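You operate a simulated robot arm through the tools that you are given. There is no shell and no other tool. Be economical: measure what you need, move in short steps, check, and stop when the job is done.

You are at the controls of a simulated two-armed robot. One attempt, no reset.

## Task
The muffle flowmeter shows no flow: bring it back to its green mark and the line gauge into the green.
Fine: shut its knob before opening its lever.
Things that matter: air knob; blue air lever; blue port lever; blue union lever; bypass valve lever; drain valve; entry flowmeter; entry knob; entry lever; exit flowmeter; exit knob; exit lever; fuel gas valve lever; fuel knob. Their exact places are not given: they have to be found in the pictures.

Only the result counts: the job must be done as asked and must still hold three seconds after the hand-in. Knocking over, shifting, dropping, spilling or breaking anything else fails it.

## Robot
Two 7-joint arms with two-finger grippers on one trunk, on a base that drives. Base frame: it is fixed to the floor where the robot stands at the start and does not move with it; the origin is under the middle of the robot, x ahead of it, y to its left, z up. Readings come in m, rad, newtons and seconds.
The left shoulder is at the start at [0.078, 0.151, 0.988], the right one opposite. With the tool pointing down near the work surface each hand reaches from about 0.1 to 0.78 m from the robot's upright axis, wherever it stands, measured 20 degrees to its own side. Places, roughly: air knob [0.9, -0.3, 1.2]; blue air lever [0.9, -0.3, 0.8]; blue port lever [0.5, 0.2, 0.9]; blue union lever [0.2, 0.8, 0.7]; bypass valve lever [-0.2, 1.4, 0.9]; drain valve [0.5, 0.3, 0.7]; entry flowmeter [0.7, 0.1, 1.4]; entry knob [0.6, 0, 1.2]; entry lever [0.6, 0, 1]; exit flowmeter [1.1, -0.4, 1.4]; exit knob [1, -0.5, 1.2]; exit lever [1, -0.5, 1]; fuel gas valve lever [0.1, 1, 0.7]; fuel knob [0.7, -0.1, 1.2]; fuel lever [0.7, -0.1, 0.8]; line gauge [0.1, 1.1, 1.1]. Payload 2.54 kg a hand.
The tool frame of a hand sits at the grasp point between the pads (the TCP): z along the fingers, y along the line on which they close. The tips reach 0.03 m beyond it. Largest opening 0.116 m; the body of the gripper starts 0.095 m behind the TCP.
Orientation is that of the tool frame in the base frame, as [roll, pitch, yaw] about the fixed x, y, z axes, in that order (R = Rz(yaw) Ry(pitch) Rx(roll)). With the fingers straight down and closing along the base's y, the tool's x points along the base's -x, its y along +y and its z along -z.

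## Interface
- The arms move only by the tool move_arm. It takes "left_motion", "right_motion" or both (then of equal length, played together; a hand with none holds still); each is a list of rows, each a list of 3 entries, a list of its own where there are three numbers: the turn, a rotation vector about the tool's x, y, z in rad, then the shift along the tool's x, y, z in m, then the gripper command, from -1 (shut) to 1 (fully open), values between in proportion. In form: [[[wx, wy, wz], [x, y, z], jaw], ...]. A call has 1 to 8 rows; each row is the pose to reach, as a shift and turn from the pose commanded when the call began, along the tool's axes at that moment. Rows are played at 5 a second. More than 0.05 m and 0.15 rad between two rows, or a gripper value outside its range, and nothing of the call is played. Where a pose cannot be reached the arm comes as near as it can. A force on the tool above 60 N (or 10 N above the force at the start of the call, whichever is more), or a blocked arm, ends the call early, and 0.2 s more pass. Each finger travels about 0.072 m/s and halts on what it meets, pressing with about 26 N; the grip force reading is that of the motor and also rises with nothing between the fingers. The clock runs only during rows and for 0.2 s after the last one: add rows that repeat a pose to give the fingers time. The reply holds the time, the measured pose of the TCP, the force on the tool along the base axes, the opening and the grip force, in the units named above and with some noise, with the torque about the TCP (base axes, N m) and any sound that the robot's microphone picked up, and new pictures: "show" is both (left out), scene, wrist or none (wrist: the cameras of the hands that moved).
- Cameras (640 x 400 px; columns grow to the right, rows downward): "scene" is now at [0.1473, 0.0376, 1.1419]; the picture's right is [0.42, -0.91, 0.00], its down [-0.30, -0.14, -0.95] and it looks along [0.86, 0.40, -0.33] (base axes); focal length 214 px, centre (320, 200). "left" rides on the left gripper at [0.069, 0.015, -0.122] in its tool frame; the picture's right is [-0.21, 0.98, 0.00], its down [-0.83, -0.18, -0.53] and it looks along [-0.52, -0.11, 0.85] (tool axes); focal length 251 px, centre (320, 200). "right" rides on the right gripper at [0.069, -0.015, -0.122] in its tool frame; the picture's right is [0.21, 0.98, 0.00], its down [-0.83, 0.18, -0.53] and it looks along [-0.52, 0.11, 0.85] (tool axes); focal length 251 px, centre (320, 200).
- move_column(by): slides the trunk up (or, below 0, down) by that many m; the arms and the scene camera ride with it, the base frame stays. It gives what a move gives, with no picture.
- steer(legs): drives the robot by 1 to 6 legs, each [ahead, left, turn to the left] in m, m and rad, along the robot's own axes; the way and the turn of a leg run together, so that a leg with both is an arc; at most 1.5 m and 3.142 rad a leg. The arms and the cameras ride along, it lands a little off, and it stops where it bumps. It gives what a move gives, and a new picture of the scene camera.
- turn_head(pan, tilt): turns the head with the scene camera to pan (to the left, within 1.396 rad either way) and tilt (down, from -0.506 to 1.204), counted from straight ahead of the robot. It gives what a move gives, and a new picture of the scene camera.
- locate(camera, pixels): for up to 12 pixels [column, row] of the newest picture of that camera ("zoom" is the newest enlarged one), the place [x, y, z] in the base frame of the surface seen there, good to about 0.002 m, but the place of the scene camera against the robot may be out by one fixed shift of up to 0.012 m in any direction. No time passes.
- enlarge(camera, box): a new picture of the part [left, top, right, bottom] of that camera's present view, enlarged. No time passes.
- finish_job(): hands the job in; it is judged then, once.

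Keep the steps short. Do not move on a guess: measure, check each grasp and each placing, and mend mistakes. In all there are 80 turns and 260 pictures (those below and enlarged ones count). Leave the grippers open and the arms clear of the work at the hand-in unless told otherwise, and finish with a single line.

The tools are called after "Request:" as a command line: name --argument value ..., lists and objects as JSON in quotes. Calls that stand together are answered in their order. move_arm: Moves the arms, as the interface text tells. Its arguments: {"type":"object","properties":{"left_motion":{"type":"array","items":{"type":"array"}},"right_motion":{"type":"array","items":{"type":"array"}},"show":{"type":"string","enum":["both","scene","wrist","none"]}},"required":[]} The other tools are called the same way: move_column (by) slides the trunk up or down; steer (legs) drives the base; turn_head (pan, tilt) turns the head that bears the scene camera; locate (camera, pixels) gives the place of the surface under pixels of a picture; enlarge (camera, box) takes an enlarged picture of a part of a camera's view; finish_job () hands the job in.

At the start:

```text
time: 0.0
left_ee_pos: [0.3987, 0.0848, 1.0]
left_orientation: [3.141, 0.001, 3.141]
left_contact_force: [-0.1, 0.1, 0.4]
left_wrist_torque: [0.0, -0.02, 0.02]
left_gripper_width: 0.1157
left_gripper_force: 0.1
right_ee_pos: [0.2983, -0.152, 1.0]
right_orientation: [3.139, -0.001, 3.141]
right_contact_force: [0.6, -0.3, -0.1]
right_wrist_torque: [-0.01, 0.01, -0.01]
right_gripper_width: 0.1161
right_gripper_force: 0.2
trunk travel left (down, up): [-0.225, 0.064]
robot x, y, heading: [0.0003, 0.0014, -0.001]
head pan, tilt: [0.436, 0.332]
```

scene: 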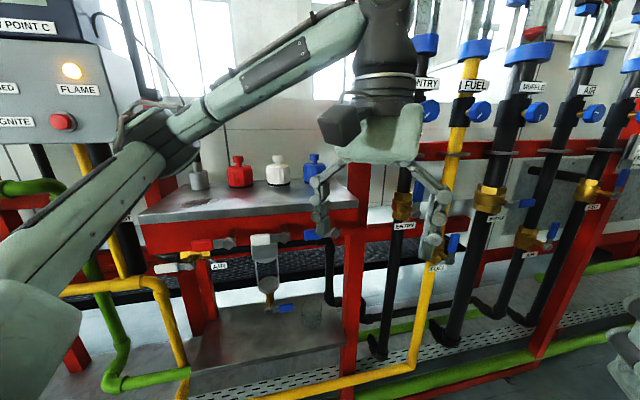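
right: 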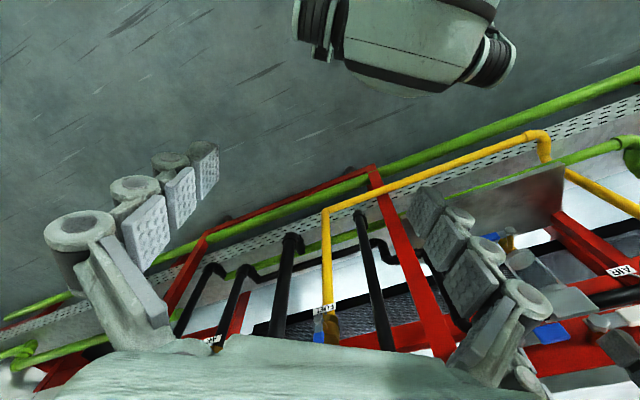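
left: 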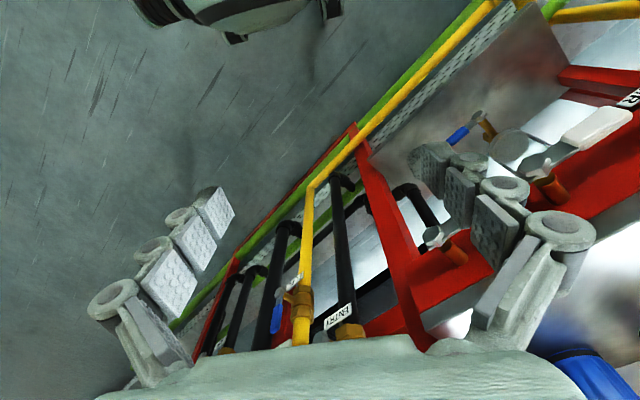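

The scene shows the row of flowmeters (ENTRY, FUEL, MUFFLE, AIR, EXIT). I turn the head right to look at them, slightly up.

Request:
turn_head --pan -0.3 --tilt -0.1

```text
time: 1.1
left_ee_pos: [0.3986, 0.0849, 1.0003]
left_orientation: [3.14, -0.001, -3.141]
left_contact_force: [0.2, 0.8, 1.1]
left_wrist_torque: [-0.02, 0.01, 0.05]
left_gripper_width: 0.1161
left_gripper_force: 0.0
right_ee_pos: [0.2963, -0.1505, 0.9994]
right_orientation: [3.141, 0.001, 3.14]
right_contact_force: [-0.9, -0.1, -0.2]
right_wrist_torque: [0.03, 0.0, 0.0]
right_gripper_width: 0.1159
right_gripper_force: 0.0
trunk travel left (down, up): [-0.225, 0.064]
robot x, y, heading: [-0.0029, 0.0004, -0.003]
head pan, tilt: [-0.3, -0.099]
```

scene: 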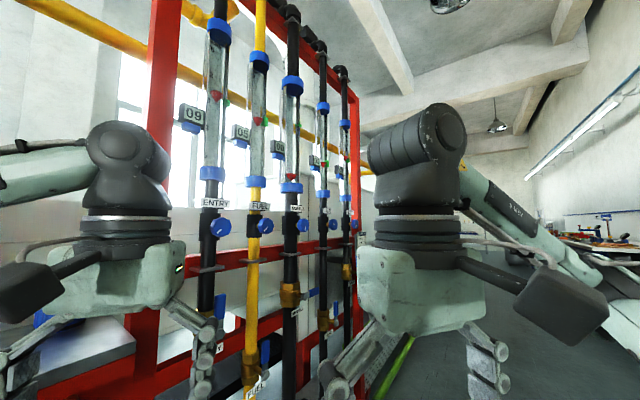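

Request:
enlarge --camera "scene" --box '[180, 0, 370, 120]'

Request:
enlarge --camera "scene" --box '[180, 110, 370, 230]'

Request:
enlarge --camera "scene" --box '[180, 220, 370, 340]'

```text
3.33 times, centred on (275, 60) of scene
```

zoom: 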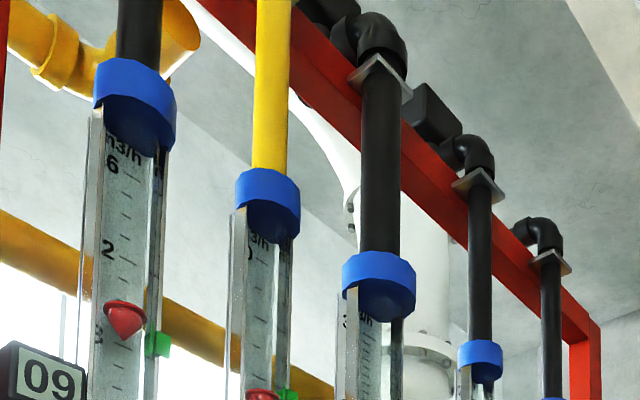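

```text
3.33 times, centred on (275, 170) of scene
```

zoom: 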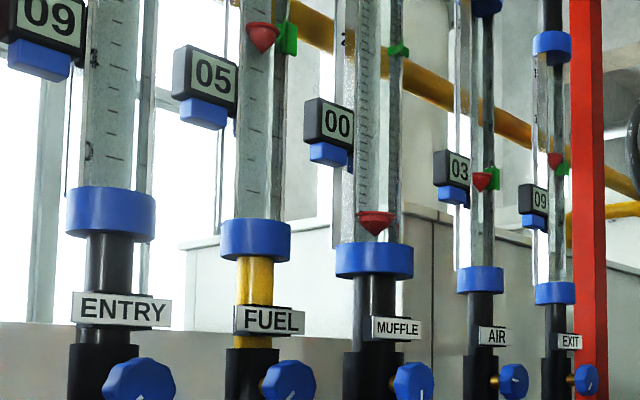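

```text
3.33 times, centred on (275, 280) of scene
```

zoom: 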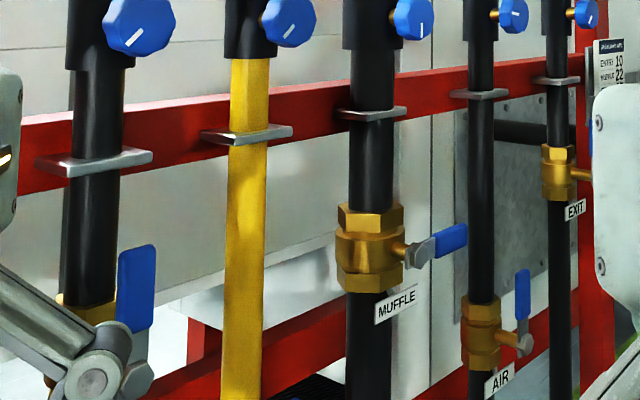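

The muffle lever (zoom ~445,240) lies crossways = shut; the rest are open. Next I read the card near (361,155) and then look left at the line gauge.

Request:
enlarge --camera "scene" --box '[348, 225, 376, 250]'

Request:
locate --camera "scene" --pixels '[[303, 225], [314, 292], [290, 168], [298, 133], [291, 294], [264, 225], [330, 225]]'

Request:
turn_head --pan 1.3 --tilt 0.2

```text
16.00 times, centred on (362, 238) of scene
```

zoom: 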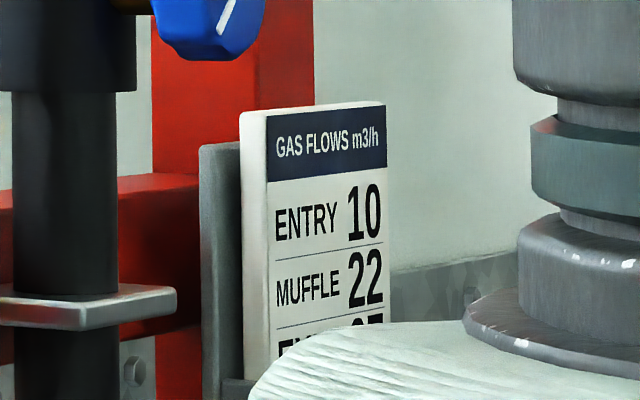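

```text
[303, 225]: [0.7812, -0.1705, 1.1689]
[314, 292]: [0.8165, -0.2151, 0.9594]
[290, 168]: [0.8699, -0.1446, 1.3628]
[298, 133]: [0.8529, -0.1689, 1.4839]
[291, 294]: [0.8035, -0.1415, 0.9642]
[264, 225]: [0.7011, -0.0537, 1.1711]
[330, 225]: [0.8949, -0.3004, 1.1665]
```

```text
time: 2.8
left_ee_pos: [0.3985, 0.0862, 0.9989]
left_orientation: [-3.141, -0.002, -3.141]
left_contact_force: [0.6, -1.1, -0.1]
left_wrist_torque: [0.02, 0.0, 0.01]
left_gripper_width: 0.1159
left_gripper_force: 0.1
right_ee_pos: [0.2973, -0.1516, 0.9994]
right_orientation: [3.139, 0.0, -3.141]
right_contact_force: [-0.1, -0.1, -0.2]
right_wrist_torque: [-0.03, -0.06, 0.0]
right_gripper_width: 0.1162
right_gripper_force: 0.0
trunk travel left (down, up): [-0.225, 0.064]
robot x, y, heading: [0.0022, 0.0001, 0.003]
head pan, tilt: [1.3, 0.201]
```

scene: 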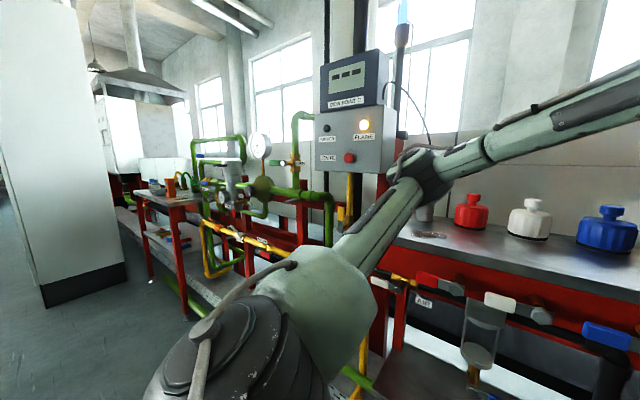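

Request:
enlarge --camera "scene" --box '[180, 120, 340, 220]'

Request:
enlarge --camera "scene" --box '[236, 122, 284, 170]'

Request:
enlarge --camera "scene" --box '[180, 190, 310, 280]'

```text
4.00 times, centred on (260, 170) of scene
```

zoom: 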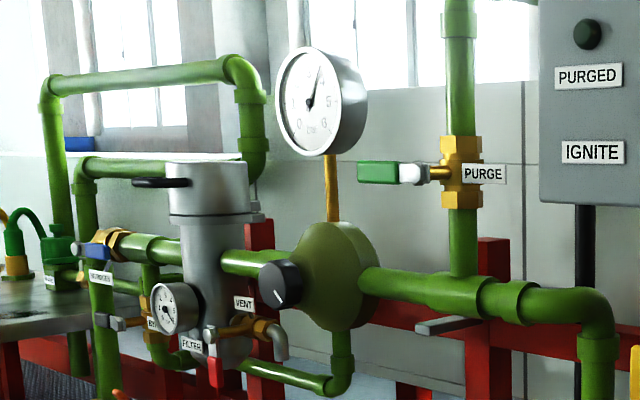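

```text
8.33 times, centred on (260, 146) of scene
```

zoom: 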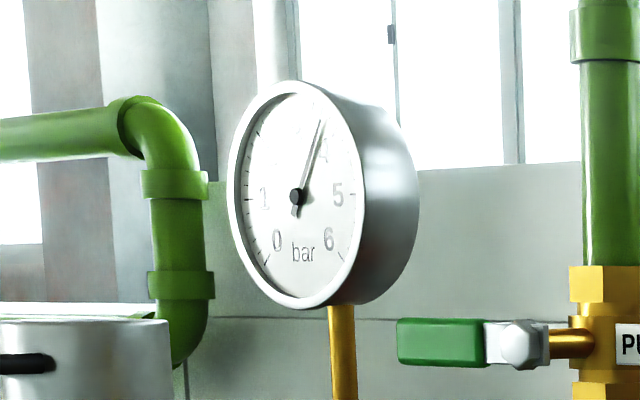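

```text
4.44 times, centred on (245, 235) of scene
```

zoom: 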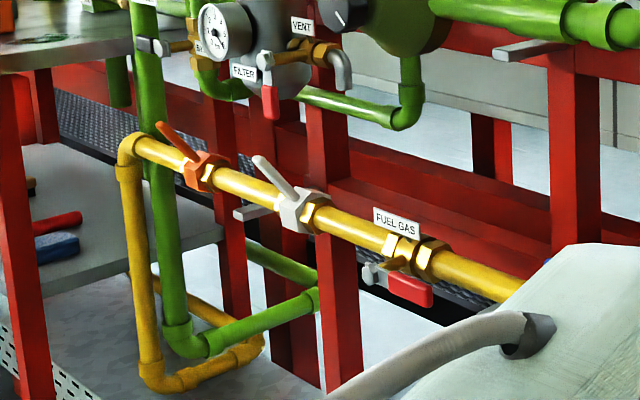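

Gauge reads near 3.8 bar with a regulator knob under it; I'll read that closer later. First check the floor to the right before driving.

Request:
turn_head --pan -1.1 --tilt 0.5

```text
time: 5.0
left_ee_pos: [0.3991, 0.0852, 0.9994]
left_orientation: [3.141, 0.0, -3.141]
left_contact_force: [-0.1, -0.4, 0.4]
left_wrist_torque: [0.0, 0.0, -0.02]
left_gripper_width: 0.1158
left_gripper_force: 0.0
right_ee_pos: [0.2984, -0.1505, 0.9998]
right_orientation: [3.139, 0.002, 3.14]
right_contact_force: [0.6, -0.6, 0.3]
right_wrist_torque: [-0.02, 0.0, 0.0]
right_gripper_width: 0.1161
right_gripper_force: 0.1
trunk travel left (down, up): [-0.225, 0.064]
robot x, y, heading: [-0.0014, 0.0029, -0.001]
head pan, tilt: [-1.1, 0.499]
```

scene: 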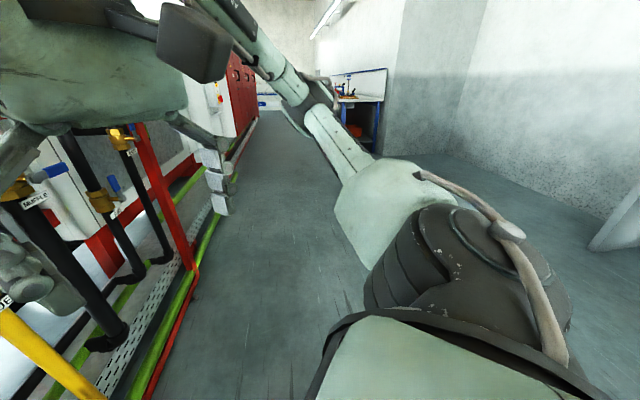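

Floor to the right is clear. I drive back‑right, then turn to face the rack, staying back for now, and measure the floor rail.

Request:
locate --camera "scene" --pixels '[[150, 385], [180, 320], [125, 335], [300, 300]]'

Request:
steer --legs '[[-0.1, -0.53, 0], [0, 0, 0.675]]'

Request:
turn_head --pan -0.1 --tilt 0.0

```text
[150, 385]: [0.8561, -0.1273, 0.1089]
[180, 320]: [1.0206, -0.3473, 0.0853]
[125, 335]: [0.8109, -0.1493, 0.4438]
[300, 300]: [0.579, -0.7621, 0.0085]
```

```text
time: 12.6
left_ee_pos: [0.1537, -0.2225, 0.9997]
left_orientation: [3.14, -0.002, -2.447]
left_contact_force: [-0.4, 0.2, 0.8]
left_wrist_torque: [0.02, 0.02, -0.02]
left_gripper_width: 0.116
left_gripper_force: 0.0
right_ee_pos: [0.2268, -0.4699, 0.9996]
right_orientation: [3.14, 0.001, -2.445]
right_contact_force: [0.2, 0.0, 0.9]
right_wrist_torque: [0.0, -0.02, -0.02]
right_gripper_width: 0.116
right_gripper_force: 0.1
trunk travel left (down, up): [-0.225, 0.064]
robot x, y, heading: [-0.0952, -0.5456, 0.696]
head pan, tilt: [-1.1, 0.499]
```

scene: 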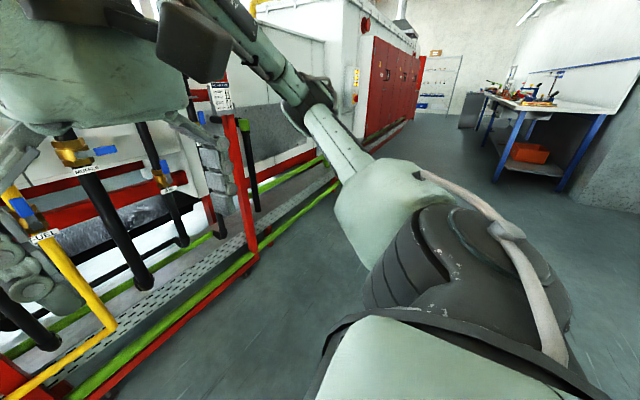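

```text
time: 13.8
left_ee_pos: [0.1544, -0.2232, 0.9995]
left_orientation: [3.14, 0.0, -2.448]
left_contact_force: [-0.9, 0.1, -1.2]
left_wrist_torque: [0.01, 0.0, -0.02]
left_gripper_width: 0.1161
left_gripper_force: 0.0
right_ee_pos: [0.2258, -0.4689, 1.0008]
right_orientation: [3.14, 0.0, -2.446]
right_contact_force: [-0.3, -0.4, 0.0]
right_wrist_torque: [0.0, 0.01, -0.02]
right_gripper_width: 0.1161
right_gripper_force: 0.1
trunk travel left (down, up): [-0.225, 0.064]
robot x, y, heading: [-0.0987, -0.543, 0.692]
head pan, tilt: [-0.099, 0.0]
```

scene: 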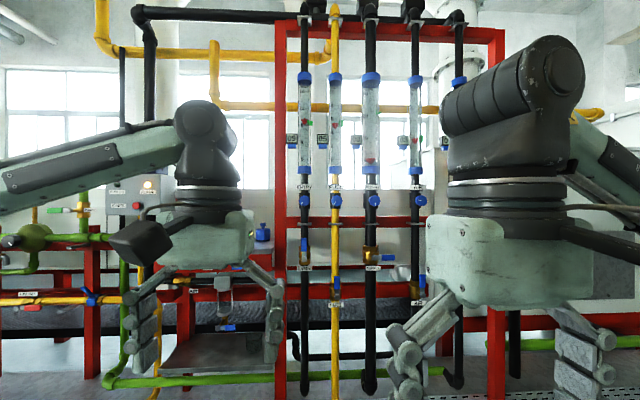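

Request:
enlarge --camera "scene" --box '[332, 185, 432, 300]'

Request:
enlarge --camera "scene" --box '[332, 65, 432, 185]'

```text
3.48 times, centred on (382, 242) of scene
```

zoom: 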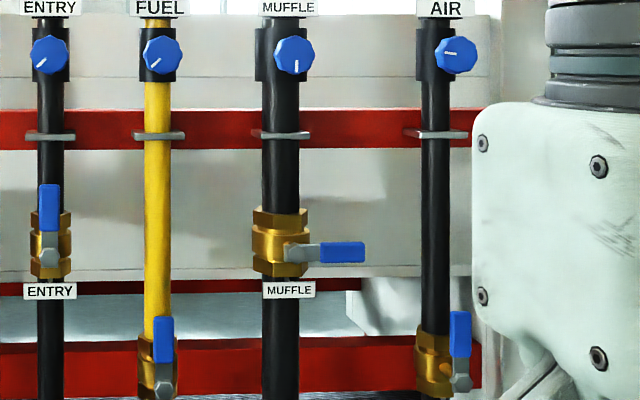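

```text
3.33 times, centred on (382, 125) of scene
```

zoom: 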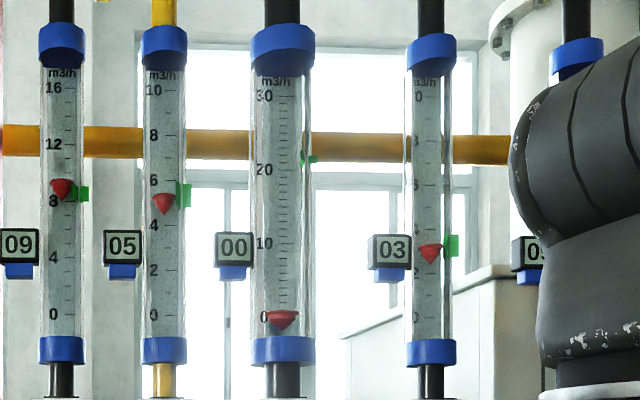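

I measure knobs, pipes, and lever from the current scene picture (muffle knob (374,201), handle (386,257)).

Request:
locate --camera "scene" --pixels '[[307, 201], [338, 201], [374, 201], [421, 201], [388, 258], [380, 258], [369, 258], [371, 214], [306, 190], [375, 189]]'

Request:
enlarge --camera "scene" --box '[356, 190, 392, 212]'

Request:
enlarge --camera "scene" --box '[352, 240, 400, 270]'

```text
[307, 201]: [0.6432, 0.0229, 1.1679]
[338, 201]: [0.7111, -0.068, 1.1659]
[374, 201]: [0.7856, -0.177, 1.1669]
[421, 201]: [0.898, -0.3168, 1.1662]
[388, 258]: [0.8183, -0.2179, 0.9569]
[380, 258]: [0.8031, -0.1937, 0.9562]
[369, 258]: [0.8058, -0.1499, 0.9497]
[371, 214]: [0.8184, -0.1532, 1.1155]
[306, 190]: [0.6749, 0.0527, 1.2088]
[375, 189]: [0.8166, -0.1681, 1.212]
```

```text
16.00 times, centred on (374, 201) of scene
```

zoom: 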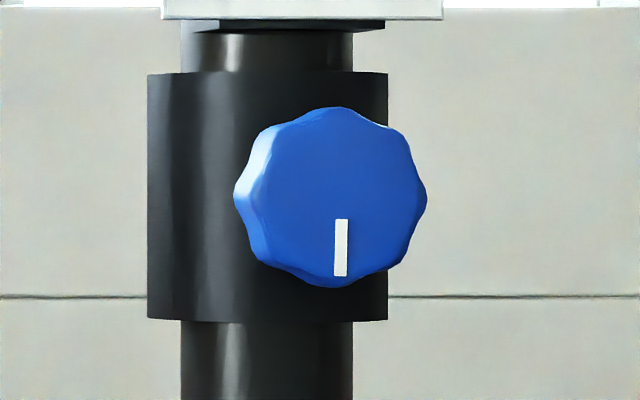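

```text
13.33 times, centred on (376, 255) of scene
```

zoom: 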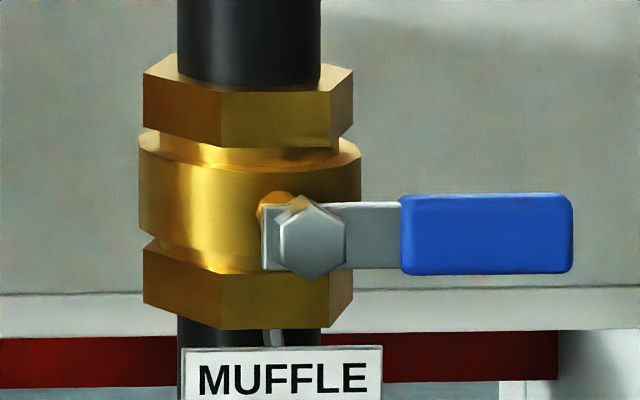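

Rack face direction is (0.6,-0.8), inward normal (0.8,0.6). Knob at about (0.786,-0.177,1.167). I drive to 0.65 m in front of it, with it in front of the right shoulder.

Request:
steer --legs '[[0.27, -0.09, -0.048]]'

```text
time: 15.8
left_ee_pos: [0.4316, -0.1353, 0.9995]
left_orientation: [3.141, 0.001, -2.49]
left_contact_force: [-0.3, -1.3, -0.3]
left_wrist_torque: [0.0, -0.01, 0.0]
left_gripper_width: 0.1158
left_gripper_force: 0.0
right_ee_pos: [0.4935, -0.3837, 0.9999]
right_orientation: [3.141, -0.001, -2.49]
right_contact_force: [0.3, 0.1, -0.2]
right_wrist_torque: [-0.02, 0.04, 0.0]
right_gripper_width: 0.1163
right_gripper_force: 0.0
trunk travel left (down, up): [-0.225, 0.064]
robot x, y, heading: [0.1657, -0.4431, 0.652]
head pan, tilt: [-0.099, 0.0]
```

scene: 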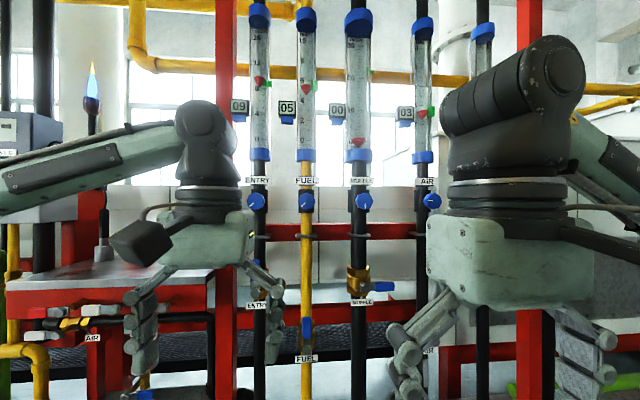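

Now raise the right hand and tilt it to point at the rack (−90° about tool y), in two calls, staying short of the rack.

Request:
move_arm --right_motion '[[[0, -0.14, 0], [-0.02, 0, -0.02], 1], [[0, -0.28, 0], [-0.04, 0, -0.04], 1], [[0, -0.42, 0], [-0.06, 0, -0.06], 1], [[0, -0.56, 0], [-0.08, 0, -0.08], 1], [[0, -0.7, 0], [-0.1, 0, -0.1], 1], [[0, -0.84, 0], [-0.12, 0, -0.12], 1], [[0, -0.98, 0], [-0.14, 0, -0.14], 1], [[0, -1.12, 0], [-0.15, 0, -0.16], 1]]' --show "none"

```text
time: 17.6
left_ee_pos: [0.431, -0.1349, 0.9999]
left_orientation: [3.14, 0.001, -2.489]
left_contact_force: [-0.4, -0.4, 0.5]
left_wrist_torque: [-0.01, 0.0, 0.0]
left_gripper_width: 0.1162
left_gripper_force: 0.0
right_ee_pos: [0.6134, -0.2922, 1.1607]
right_orientation: [3.139, 1.122, -2.492]
right_contact_force: [0.2, 0.8, -0.4]
right_wrist_torque: [0.03, -0.02, 0.03]
right_gripper_width: 0.116
right_gripper_force: 0.0
trunk travel left (down, up): [-0.225, 0.064]
robot x, y, heading: [0.1662, -0.4451, 0.65]
head pan, tilt: [-0.099, 0.0]
```

Finish the tilt (−0.45 rad about tool y).

Request:
move_arm --right_motion '[[[0, -0.15, 0], [0, 0, 0], 1], [[0, -0.3, 0], [0, 0, 0], 1], [[0, -0.45, 0], [0, 0, 0], 1], [[0, -0.45, 0], [0, 0, 0], 1]]'

```text
time: 18.6
left_ee_pos: [0.4314, -0.1346, 0.9996]
left_orientation: [3.14, 0.001, -2.489]
left_contact_force: [-0.6, 0.0, 0.3]
left_wrist_torque: [0.01, 0.02, -0.01]
left_gripper_width: 0.1161
left_gripper_force: 0.1
right_ee_pos: [0.6208, -0.2792, 1.1785]
right_orientation: [1.738, 1.57, 2.389]
right_contact_force: [-0.2, -1.0, 0.6]
right_wrist_torque: [-0.02, 0.02, -0.02]
right_gripper_width: 0.116
right_gripper_force: 0.2
right hand out of reach, approached as far as the arm can: row 3, 4
trunk travel left (down, up): [-0.225, 0.064]
robot x, y, heading: [0.1651, -0.4463, 0.651]
head pan, tilt: [-0.099, 0.0]
```

scene: 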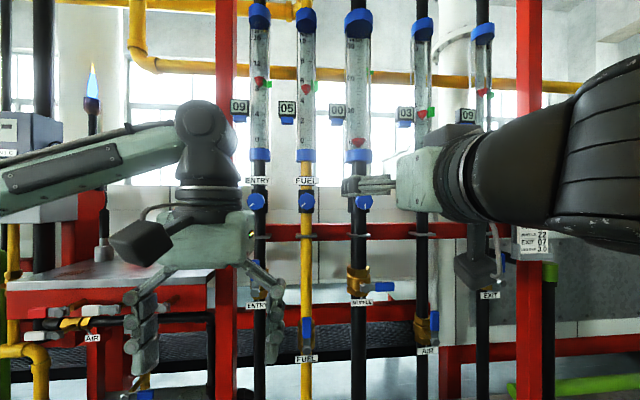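
right: 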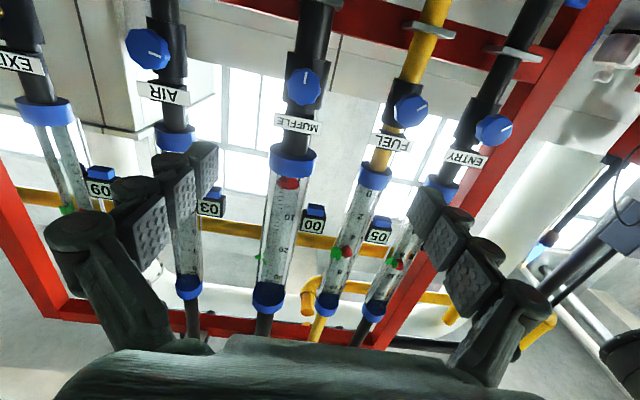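

Pointing is right (tool z along heading 0.65), position slightly off since it was close to folding. I measure the muffle knob through the wrist camera ((303,87)) and read the card.

Request:
locate --camera "right" --pixels '[[303, 88], [288, 90], [320, 86], [300, 66], [302, 106], [410, 108], [148, 48]]'

Request:
enlarge --camera "scene" --box '[512, 222, 552, 262]'

Request:
enlarge --camera "right" --box '[260, 50, 350, 120]'

```text
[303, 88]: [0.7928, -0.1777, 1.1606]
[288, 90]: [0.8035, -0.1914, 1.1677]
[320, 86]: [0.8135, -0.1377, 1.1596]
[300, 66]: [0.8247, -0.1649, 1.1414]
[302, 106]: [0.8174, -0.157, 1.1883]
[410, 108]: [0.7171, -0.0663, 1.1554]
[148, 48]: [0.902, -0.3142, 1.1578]
```

```text
10.00 times, centred on (532, 242) of scene
```

zoom: 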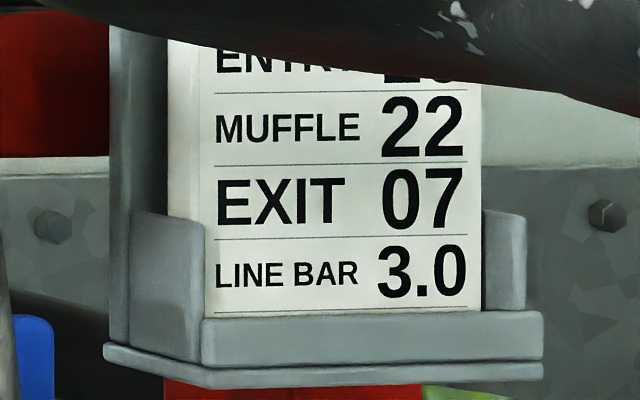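

```text
5.71 times, centred on (305, 85) of right
```

zoom: 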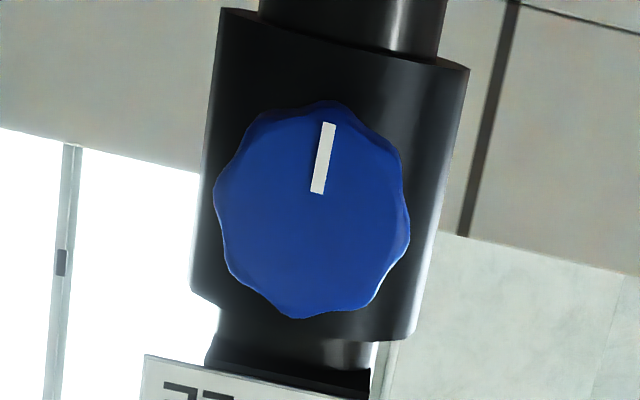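

Card: MUFFLE 22, LINE BAR 3.0. Wrist camera puts the knob centre at (0.793,-0.178,1.159). I advance 0.1 m, partly close to 0.08, then check the pose.

Request:
move_arm --right_motion '[[[0, 0, 0], [0, -0.01, 0.03], 0.4], [[0, 0, 0], [0, -0.02, 0.07], 0.4], [[0, 0, 0], [0, -0.02, 0.1], 0.4], [[0, 0, 0], [0, -0.02, 0.1], 0.4]]'

```text
time: 19.6
left_ee_pos: [0.4301, -0.1342, 1.0]
left_orientation: [-3.141, 0.0, -2.49]
left_contact_force: [-0.8, 0.5, 0.1]
left_wrist_torque: [0.02, -0.01, -0.02]
left_gripper_width: 0.116
left_gripper_force: 0.1
right_ee_pos: [0.7116, -0.2337, 1.1776]
right_orientation: [2.436, 1.57, 3.087]
right_contact_force: [0.1, -0.3, 0.4]
right_wrist_torque: [0.01, 0.01, -0.01]
right_gripper_width: 0.0811
right_gripper_force: 0.1
trunk travel left (down, up): [-0.225, 0.064]
robot x, y, heading: [0.167, -0.443, 0.649]
head pan, tilt: [-0.099, 0.0]
```

scene: 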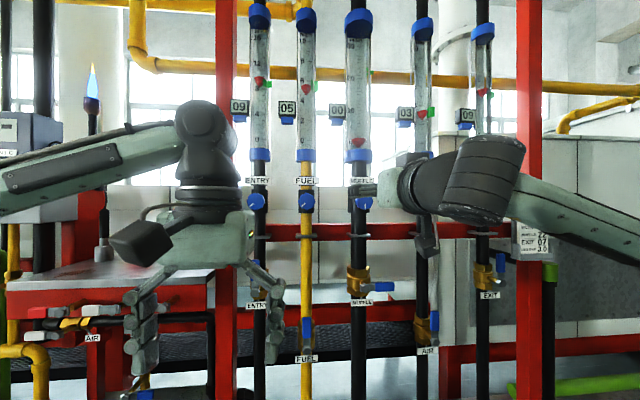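
right: 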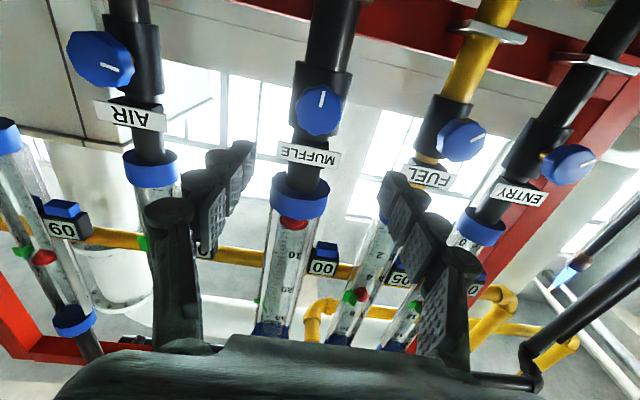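

Request:
locate --camera "right" --pixels '[[318, 109], [318, 90], [318, 125], [300, 112], [335, 106]]'

Request:
enlarge --camera "right" --box '[280, 80, 360, 140]'

```text
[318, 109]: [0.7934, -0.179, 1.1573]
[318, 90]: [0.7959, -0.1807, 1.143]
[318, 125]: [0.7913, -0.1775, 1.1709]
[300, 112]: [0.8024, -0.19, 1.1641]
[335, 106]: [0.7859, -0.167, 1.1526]
```

```text
6.67 times, centred on (320, 110) of right
```

zoom: 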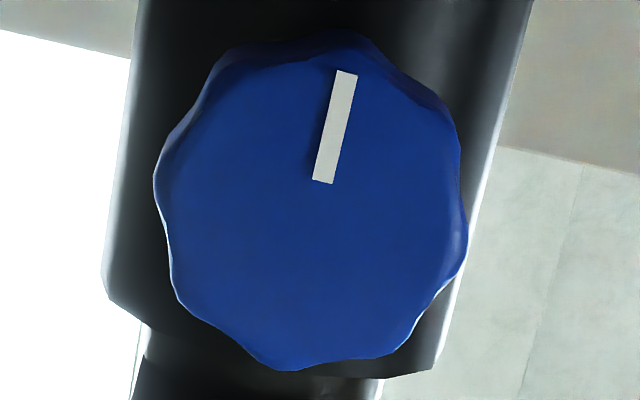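

Knob face centre (0.793,-0.179,1.159). I move down 18 mm, right 5 mm, and forward 98 mm so the finger pads straddle the knob, still open.

Request:
move_arm --right_motion '[[[0, 0, 0], [0.018, -0.005, 0.03], 0.4], [[0, 0, 0], [0.018, -0.005, 0.06], 0.4], [[0, 0, 0], [0.018, -0.005, 0.085], 0.4], [[0, 0, 0], [0.018, -0.005, 0.098], 0.4], [[0, 0, 0], [0.018, -0.005, 0.098], 0.4]]'

```text
time: 20.8
left_ee_pos: [0.4322, -0.1355, 1.0006]
left_orientation: [-3.141, 0.0, -2.489]
left_contact_force: [0.0, -0.1, -0.2]
left_wrist_torque: [0.02, 0.02, 0.04]
left_gripper_width: 0.1161
left_gripper_force: 0.1
right_ee_pos: [0.7921, -0.1799, 1.1608]
right_orientation: [2.344, 1.571, 2.995]
right_contact_force: [0.8, 0.0, 0.5]
right_wrist_torque: [-0.02, -0.03, -0.03]
right_gripper_width: 0.081
right_gripper_force: 0.0
trunk travel left (down, up): [-0.225, 0.064]
robot x, y, heading: [0.1666, -0.4465, 0.649]
head pan, tilt: [-0.099, 0.0]
```

scene: 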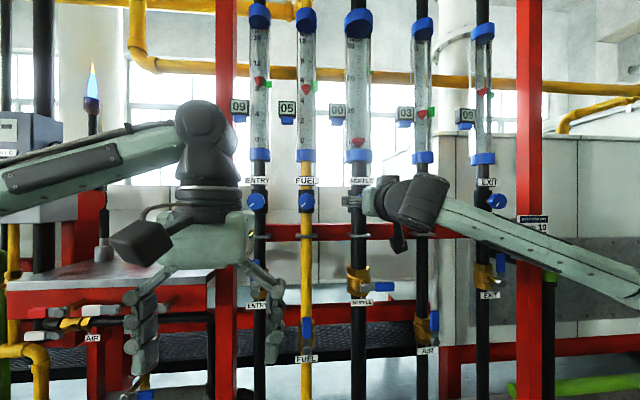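
right: 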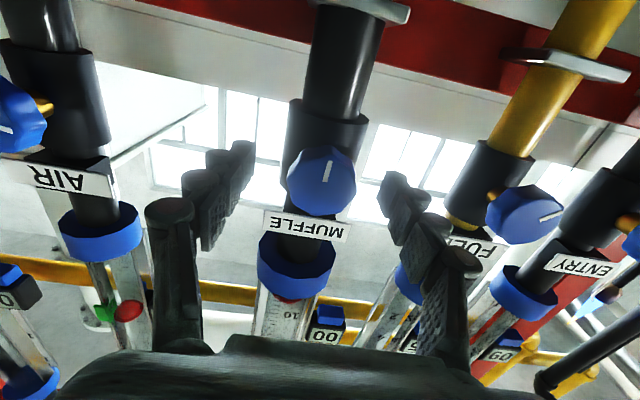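

Knob is between the fingers. Before gripping I pre-turn the open hand ccw (−z) so I have room to turn the knob clockwise.

Request:
move_arm --right_motion '[[[0, 0, -0.15], [0, 0, 0], 0.4], [[0, 0, -0.3], [0, 0, 0], 0.4], [[0, 0, -0.45], [0, 0, 0], 0.4], [[0, 0, -0.6], [0, 0, 0], 0.4], [[0, 0, -0.75], [0, 0, 0], 0.4], [[0, 0, -0.9], [0, 0, 0], 0.4], [[0, 0, -1.05], [0, 0, 0], 0.4], [[0, 0, -1.2], [0, 0, 0], 0.4]]' --show "wrist"

```text
time: 22.6
left_ee_pos: [0.4293, -0.1353, 0.9998]
left_orientation: [-3.141, 0.0, -2.49]
left_contact_force: [-0.9, 1.4, 1.1]
left_wrist_torque: [-0.01, -0.04, -0.02]
left_gripper_width: 0.1159
left_gripper_force: 0.0
right_ee_pos: [0.7931, -0.1802, 1.1611]
right_orientation: [-1.57, 0.37, -0.92]
right_contact_force: [-0.4, 1.0, 0.4]
right_wrist_torque: [-0.01, -0.04, 0.02]
right_gripper_width: 0.0813
right_gripper_force: 0.0
trunk travel left (down, up): [-0.225, 0.064]
robot x, y, heading: [0.1649, -0.4487, 0.65]
head pan, tilt: [-0.099, 0.0]
```

right: 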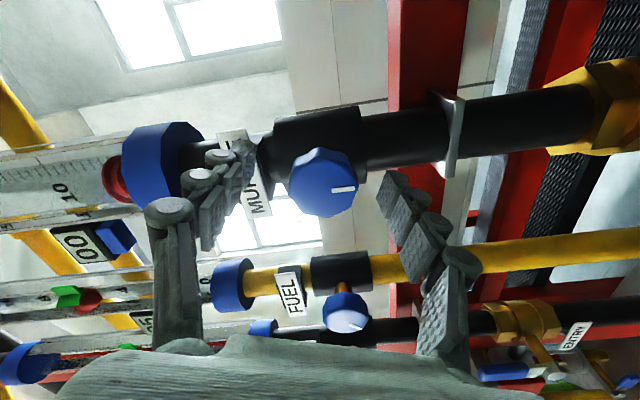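

Reachable. Now grip the knob.

Request:
move_arm --right_motion '[[[0, 0, 0], [0, 0, 0], -0.2], [[0, 0, 0], [0, 0, 0], -0.6], [[0, 0, 0], [0, 0, 0], -1], [[0, 0, 0], [0, 0, 0], -1]]' --show "wrist"

```text
time: 23.6
left_ee_pos: [0.4306, -0.1359, 0.9995]
left_orientation: [-3.141, -0.001, -2.488]
left_contact_force: [-1.0, 0.4, 0.5]
left_wrist_torque: [0.0, 0.0, -0.01]
left_gripper_width: 0.1159
left_gripper_force: 0.0
right_ee_pos: [0.7931, -0.1788, 1.1587]
right_orientation: [-1.574, 0.373, -0.918]
right_contact_force: [-6.7, -1.0, -8.5]
right_wrist_torque: [0.04, 0.03, 0.06]
right_gripper_width: 0.0399
right_gripper_force: 44.7
trunk travel left (down, up): [-0.225, 0.064]
robot x, y, heading: [0.161, -0.4426, 0.654]
head pan, tilt: [-0.099, 0.0]
```

right: 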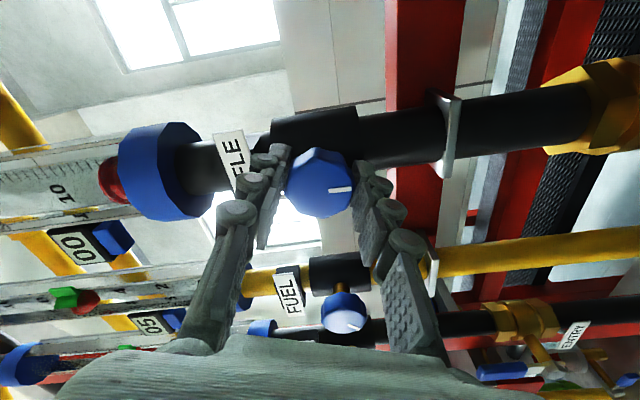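

Gripped (0.040 m). Turn clockwise 0.6 rad and check the mark follows.

Request:
move_arm --right_motion '[[[0, 0, 0.15], [0, 0, 0], -1], [[0, 0, 0.3], [0, 0, 0], -1], [[0, 0, 0.45], [0, 0, 0], -1], [[0, 0, 0.6], [0, 0, 0], -1], [[0, 0, 0.6], [0, 0, 0], -1]]' --show "wrist"

```text
time: 24.8
left_ee_pos: [0.4319, -0.1346, 1.0]
left_orientation: [-3.139, 0.0, -2.49]
left_contact_force: [0.4, -0.4, 0.4]
left_wrist_torque: [0.01, -0.04, 0.0]
left_gripper_width: 0.1158
left_gripper_force: 0.1
right_ee_pos: [0.7933, -0.1788, 1.1583]
right_orientation: [-1.578, 0.972, -0.925]
right_contact_force: [-9.2, 0.6, -16.5]
right_wrist_torque: [0.04, -0.11, 0.25]
right_gripper_width: 0.0396
right_gripper_force: 44.9
trunk travel left (down, up): [-0.225, 0.064]
robot x, y, heading: [0.165, -0.4423, 0.65]
head pan, tilt: [-0.099, 0.0]
```

right: 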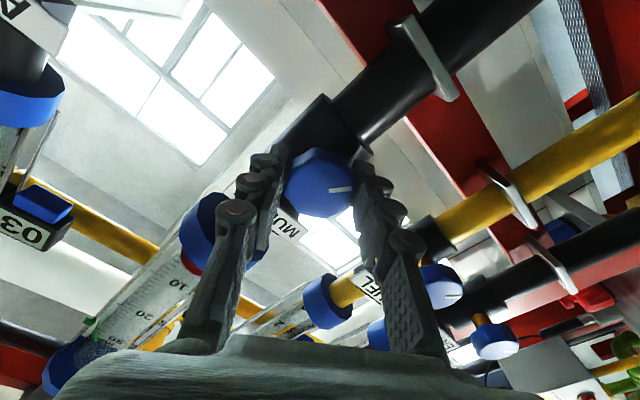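

Mark follows. Continue clockwise 1.2 rad, with a 3 mm downward correction to relieve the side force.

Request:
move_arm --right_motion '[[[0, 0, 0.15], [0.0025, 0.0017, 0], -1], [[0, 0, 0.3], [0.0025, 0.0017, 0], -1], [[0, 0, 0.45], [0.0025, 0.0017, 0], -1], [[0, 0, 0.6], [0.0025, 0.0017, 0], -1], [[0, 0, 0.75], [0.0025, 0.0017, 0], -1], [[0, 0, 0.9], [0.0025, 0.0017, 0], -1], [[0, 0, 1.05], [0.0025, 0.0017, 0], -1], [[0, 0, 1.2], [0.0025, 0.0017, 0], -1]]' --show "wrist"

```text
time: 26.6
left_ee_pos: [0.4288, -0.1323, 1.0001]
left_orientation: [-3.138, 0.0, -2.488]
left_contact_force: [0.0, -0.4, -0.1]
left_wrist_torque: [0.0, 0.03, -0.02]
left_gripper_width: 0.1158
left_gripper_force: 0.0
right_ee_pos: [0.7931, -0.1773, 1.1589]
right_orientation: [1.569, 0.969, 2.222]
right_contact_force: [-3.5, 17.1, 5.0]
right_wrist_torque: [0.26, -0.39, -0.14]
right_gripper_width: 0.0396
right_gripper_force: 45.2
trunk travel left (down, up): [-0.225, 0.064]
robot x, y, heading: [0.1658, -0.4438, 0.654]
head pan, tilt: [-0.099, 0.0]
```

right: 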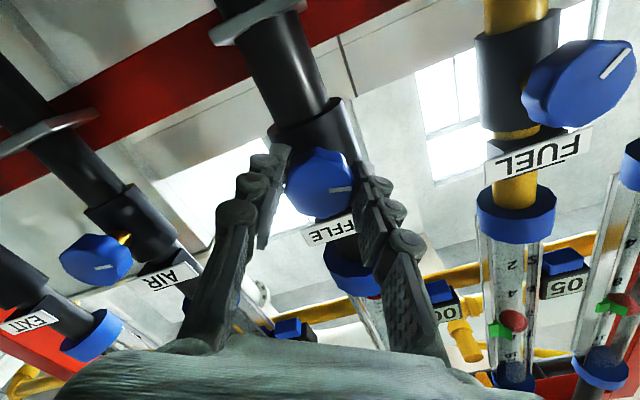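

1.8 rad so far, no end stop felt. Continue clockwise.

Request:
move_arm --right_motion '[[[0, 0, 0.15], [0, 0, 0], -1], [[0, 0, 0.3], [0, 0, 0], -1], [[0, 0, 0.45], [0, 0, 0], -1], [[0, 0, 0.6], [0, 0, 0], -1], [[0, 0, 0.75], [0, 0, 0], -1], [[0, 0, 0.9], [0, 0, 0], -1], [[0, 0, 1.05], [0, 0, 0], -1], [[0, 0, 1.2], [0, 0, 0], -1]]' --show "wrist"

```text
time: 28.4
left_ee_pos: [0.4296, -0.1332, 1.0005]
left_orientation: [-3.139, 0.0, -2.489]
left_contact_force: [-0.4, -0.1, 0.5]
left_wrist_torque: [-0.01, 0.0, 0.0]
left_gripper_width: 0.1157
left_gripper_force: 0.0
right_ee_pos: [0.7921, -0.1775, 1.1599]
right_orientation: [1.565, -0.231, 2.227]
right_contact_force: [6.4, 22.4, 23.8]
right_wrist_torque: [0.12, -0.28, 0.05]
right_gripper_width: 0.0396
right_gripper_force: 45.4
trunk travel left (down, up): [-0.225, 0.064]
robot x, y, heading: [0.1698, -0.4463, 0.652]
head pan, tilt: [-0.099, 0.0]
```

right: 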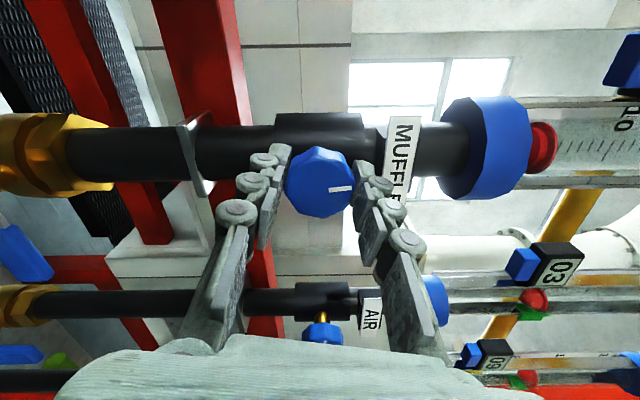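

3.0 rad; mark now near top. Continue in small steps with a side-force correction, watching for the stop.

Request:
move_arm --right_motion '[[[0, 0, 0.1], [0.002, 0.002, 0], -1], [[0, 0, 0.2], [0.003, 0.003, 0], -1], [[0, 0, 0.3], [0.003, 0.003, 0], -1], [[0, 0, 0.3], [0.003, 0.003, 0], -1]]' --show "wrist"

```text
time: 29.4
left_ee_pos: [0.4311, -0.1353, 1.0006]
left_orientation: [3.139, 0.0, -2.491]
left_contact_force: [0.0, -0.2, 0.1]
left_wrist_torque: [0.03, 0.0, -0.04]
left_gripper_width: 0.116
left_gripper_force: 0.1
right_ee_pos: [0.7932, -0.1792, 1.1588]
right_orientation: [1.578, -0.531, 2.215]
right_contact_force: [-2.1, -5.5, -2.5]
right_wrist_torque: [-0.31, -0.02, -0.56]
right_gripper_width: 0.0391
right_gripper_force: 44.5
trunk travel left (down, up): [-0.225, 0.064]
robot x, y, heading: [0.1621, -0.4473, 0.65]
head pan, tilt: [-0.099, 0.0]
```

right: 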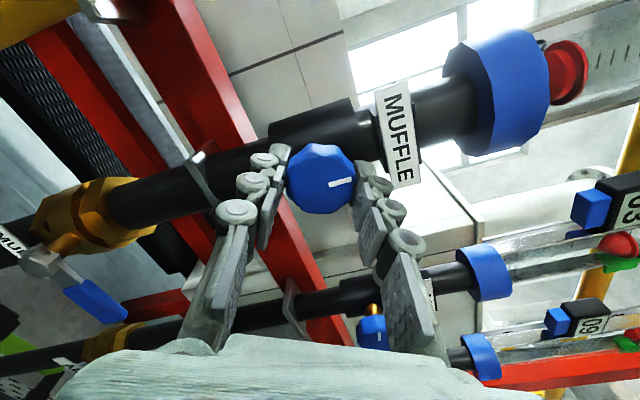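

Request:
enlarge --camera "right" --box '[270, 130, 370, 220]'

Request:
move_arm --right_motion '[[[0, 0, 0.1], [0, 0, 0], -1], [[0, 0, 0.2], [0, 0, 0], -1], [[0, 0, 0.2], [0, 0, 0], -1]]' --show "wrist"

Request:
enlarge --camera "right" --box '[270, 130, 370, 220]'

```text
4.44 times, centred on (320, 175) of right
```

zoom: 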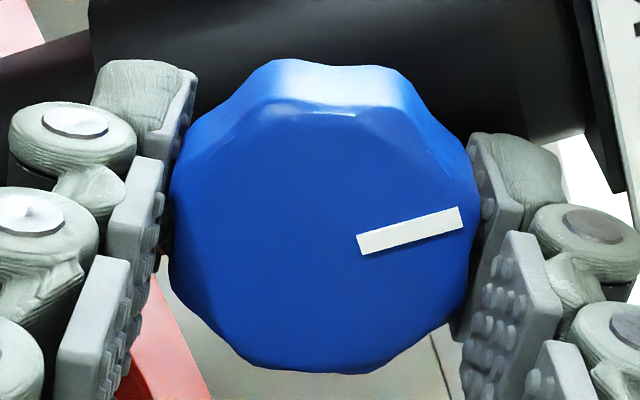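

```text
time: 30.2
left_ee_pos: [0.4304, -0.1345, 1.0004]
left_orientation: [-3.141, 0.0, -2.49]
left_contact_force: [-0.4, 0.6, -0.6]
left_wrist_torque: [-0.01, 0.03, 0.0]
left_gripper_width: 0.1161
left_gripper_force: 0.1
right_ee_pos: [0.7912, -0.1765, 1.1606]
right_orientation: [1.575, -0.732, 2.222]
right_contact_force: [-3.4, -2.3, -5.8]
right_wrist_torque: [-0.6, -0.39, -0.06]
right_gripper_width: 0.0397
right_gripper_force: 44.7
trunk travel left (down, up): [-0.225, 0.064]
robot x, y, heading: [0.1661, -0.4416, 0.652]
head pan, tilt: [-0.099, 0.0]
```

right: 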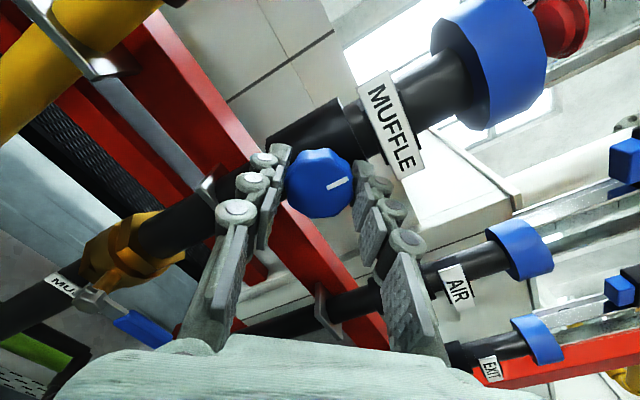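

```text
4.44 times, centred on (320, 175) of right
```

zoom: 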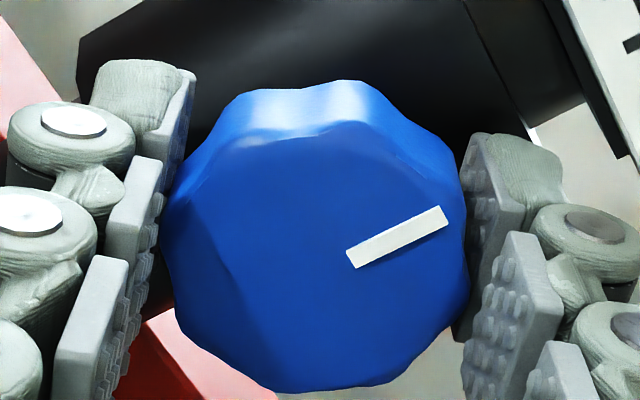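

The hand slips round the knob with the mark at the top: it is shut against its stop. Release, back off 0.1 m, then turn the hand to 90° roll.

Request:
move_arm --right_motion '[[[0, 0, 0], [0, 0, 0], 0.4], [[0, 0, 0], [0, 0, 0], 0.4], [[0, 0, 0], [0, 0, 0], 0.4], [[0, 0, 0], [0, 0, -0.04], 0.4], [[0, 0, -0.15], [0, 0, -0.08], 0.4], [[0, 0, -0.3], [0, 0, -0.1], 0.4], [[0, 0, -0.45], [0, 0, -0.1], 0.4], [[0, 0, -0.6], [0, 0, -0.1], 0.4]]'

```text
time: 32.0
left_ee_pos: [0.4308, -0.1358, 1.0006]
left_orientation: [3.141, 0.0, -2.49]
left_contact_force: [-0.1, 0.2, 0.5]
left_wrist_torque: [0.01, 0.01, -0.01]
left_gripper_width: 0.1159
left_gripper_force: 0.0
right_ee_pos: [0.7125, -0.2384, 1.161]
right_orientation: [1.574, -0.128, 2.223]
right_contact_force: [1.0, -0.3, 0.0]
right_wrist_torque: [0.05, 0.01, 0.0]
right_gripper_width: 0.0814
right_gripper_force: 0.1
trunk travel left (down, up): [-0.225, 0.064]
robot x, y, heading: [0.1655, -0.4418, 0.651]
head pan, tilt: [-0.099, 0.0]
```

scene: 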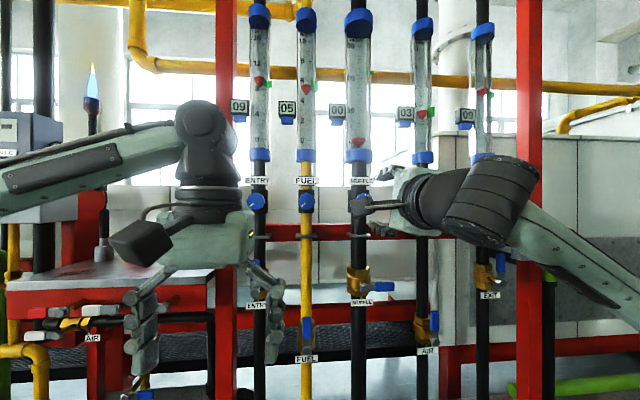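
right: 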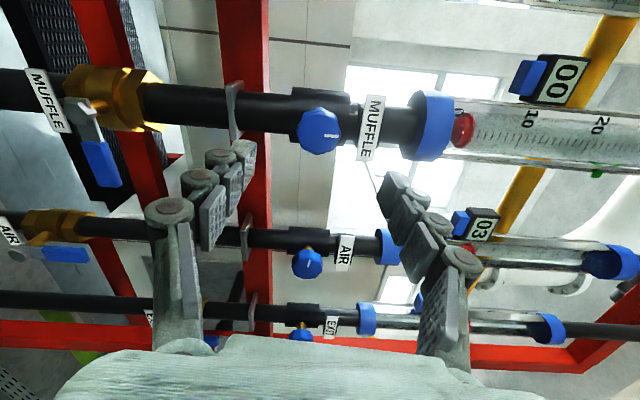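

The wrist view shows the lever (hub near (78,112), handle (103,165)). Measure.

Request:
locate --camera "right" --pixels '[[75, 105], [80, 115], [90, 130], [100, 158], [106, 180], [112, 160], [92, 165], [107, 189]]'

Request:
enlarge --camera "right" --box '[40, 70, 140, 200]'

```text
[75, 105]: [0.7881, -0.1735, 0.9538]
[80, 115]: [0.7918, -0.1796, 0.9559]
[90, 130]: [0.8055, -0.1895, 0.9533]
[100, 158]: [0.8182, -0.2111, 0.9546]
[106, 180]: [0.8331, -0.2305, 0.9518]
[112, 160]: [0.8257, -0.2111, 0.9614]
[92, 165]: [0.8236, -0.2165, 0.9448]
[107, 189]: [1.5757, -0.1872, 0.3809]
```

```text
3.08 times, centred on (90, 135) of right
```

zoom: 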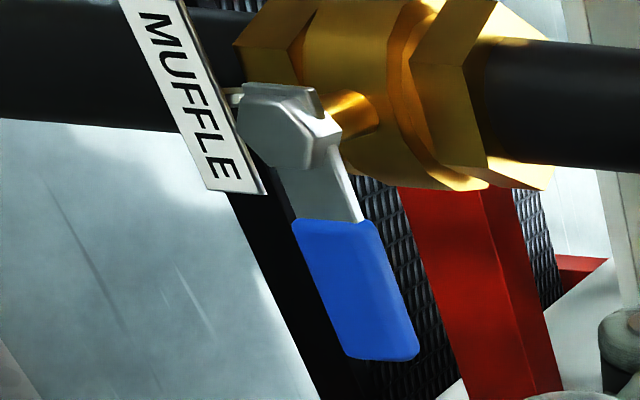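

Hub at lateral ≈0.615, z ≈0.954; handle to lateral 0.688, its z 0.943–0.963, face depth 0.528. I go down in front of the rack with closed fingers to just below the handle, still 7 cm short of it.

Request:
move_arm --right_motion '[[[0, 0, 0], [-0.016, -0.047, 0], -0.2], [[0, 0, 0], [-0.032, -0.094, 0], -1], [[0, 0, 0], [-0.048, -0.14, 0], -1], [[0, 0, -0.05], [-0.064, -0.187, 0], -1], [[0, 0, -0.1], [-0.075, -0.22, 0], -1], [[0, 0, -0.13], [-0.081, -0.238, 0], -1], [[0, 0, -0.13], [-0.081, -0.238, 0], -1]]'

```text
time: 33.6
left_ee_pos: [0.4312, -0.1345, 0.9992]
left_orientation: [3.141, 0.0, -2.488]
left_contact_force: [-0.4, -0.6, 0.4]
left_wrist_torque: [-0.01, 0.0, -0.01]
left_gripper_width: 0.116
left_gripper_force: 0.1
right_ee_pos: [0.7241, -0.2553, 1.0639]
right_orientation: [1.571, -0.131, 2.222]
right_contact_force: [-0.4, -0.7, 0.2]
right_wrist_torque: [-0.01, 0.03, -0.01]
right_gripper_width: 0.0003
right_gripper_force: 26.3
right hand out of reach, approached as far as the arm can: row 3, 4, 5, 6, 7
trunk travel left (down, up): [-0.225, 0.064]
robot x, y, heading: [0.1672, -0.4434, 0.654]
head pan, tilt: [-0.099, 0.0]
```

scene: 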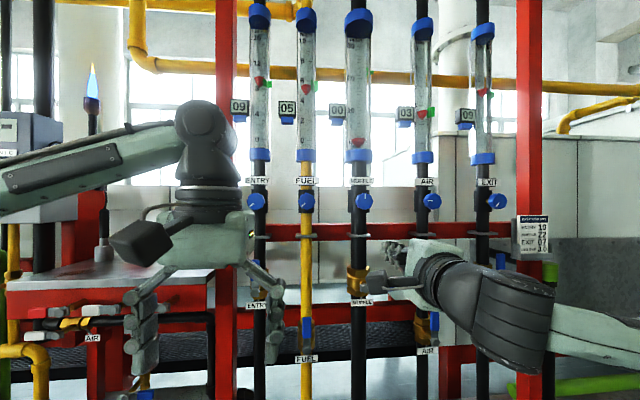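
right: 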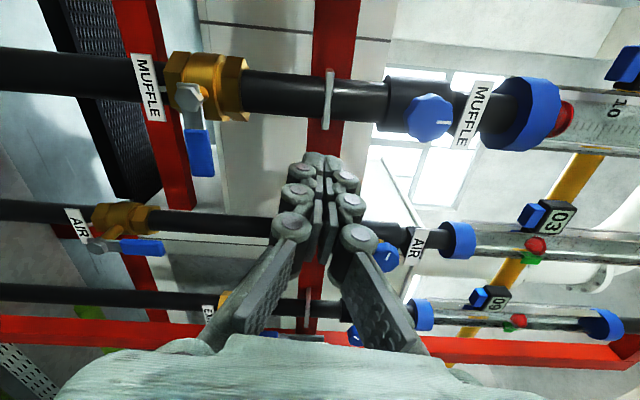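

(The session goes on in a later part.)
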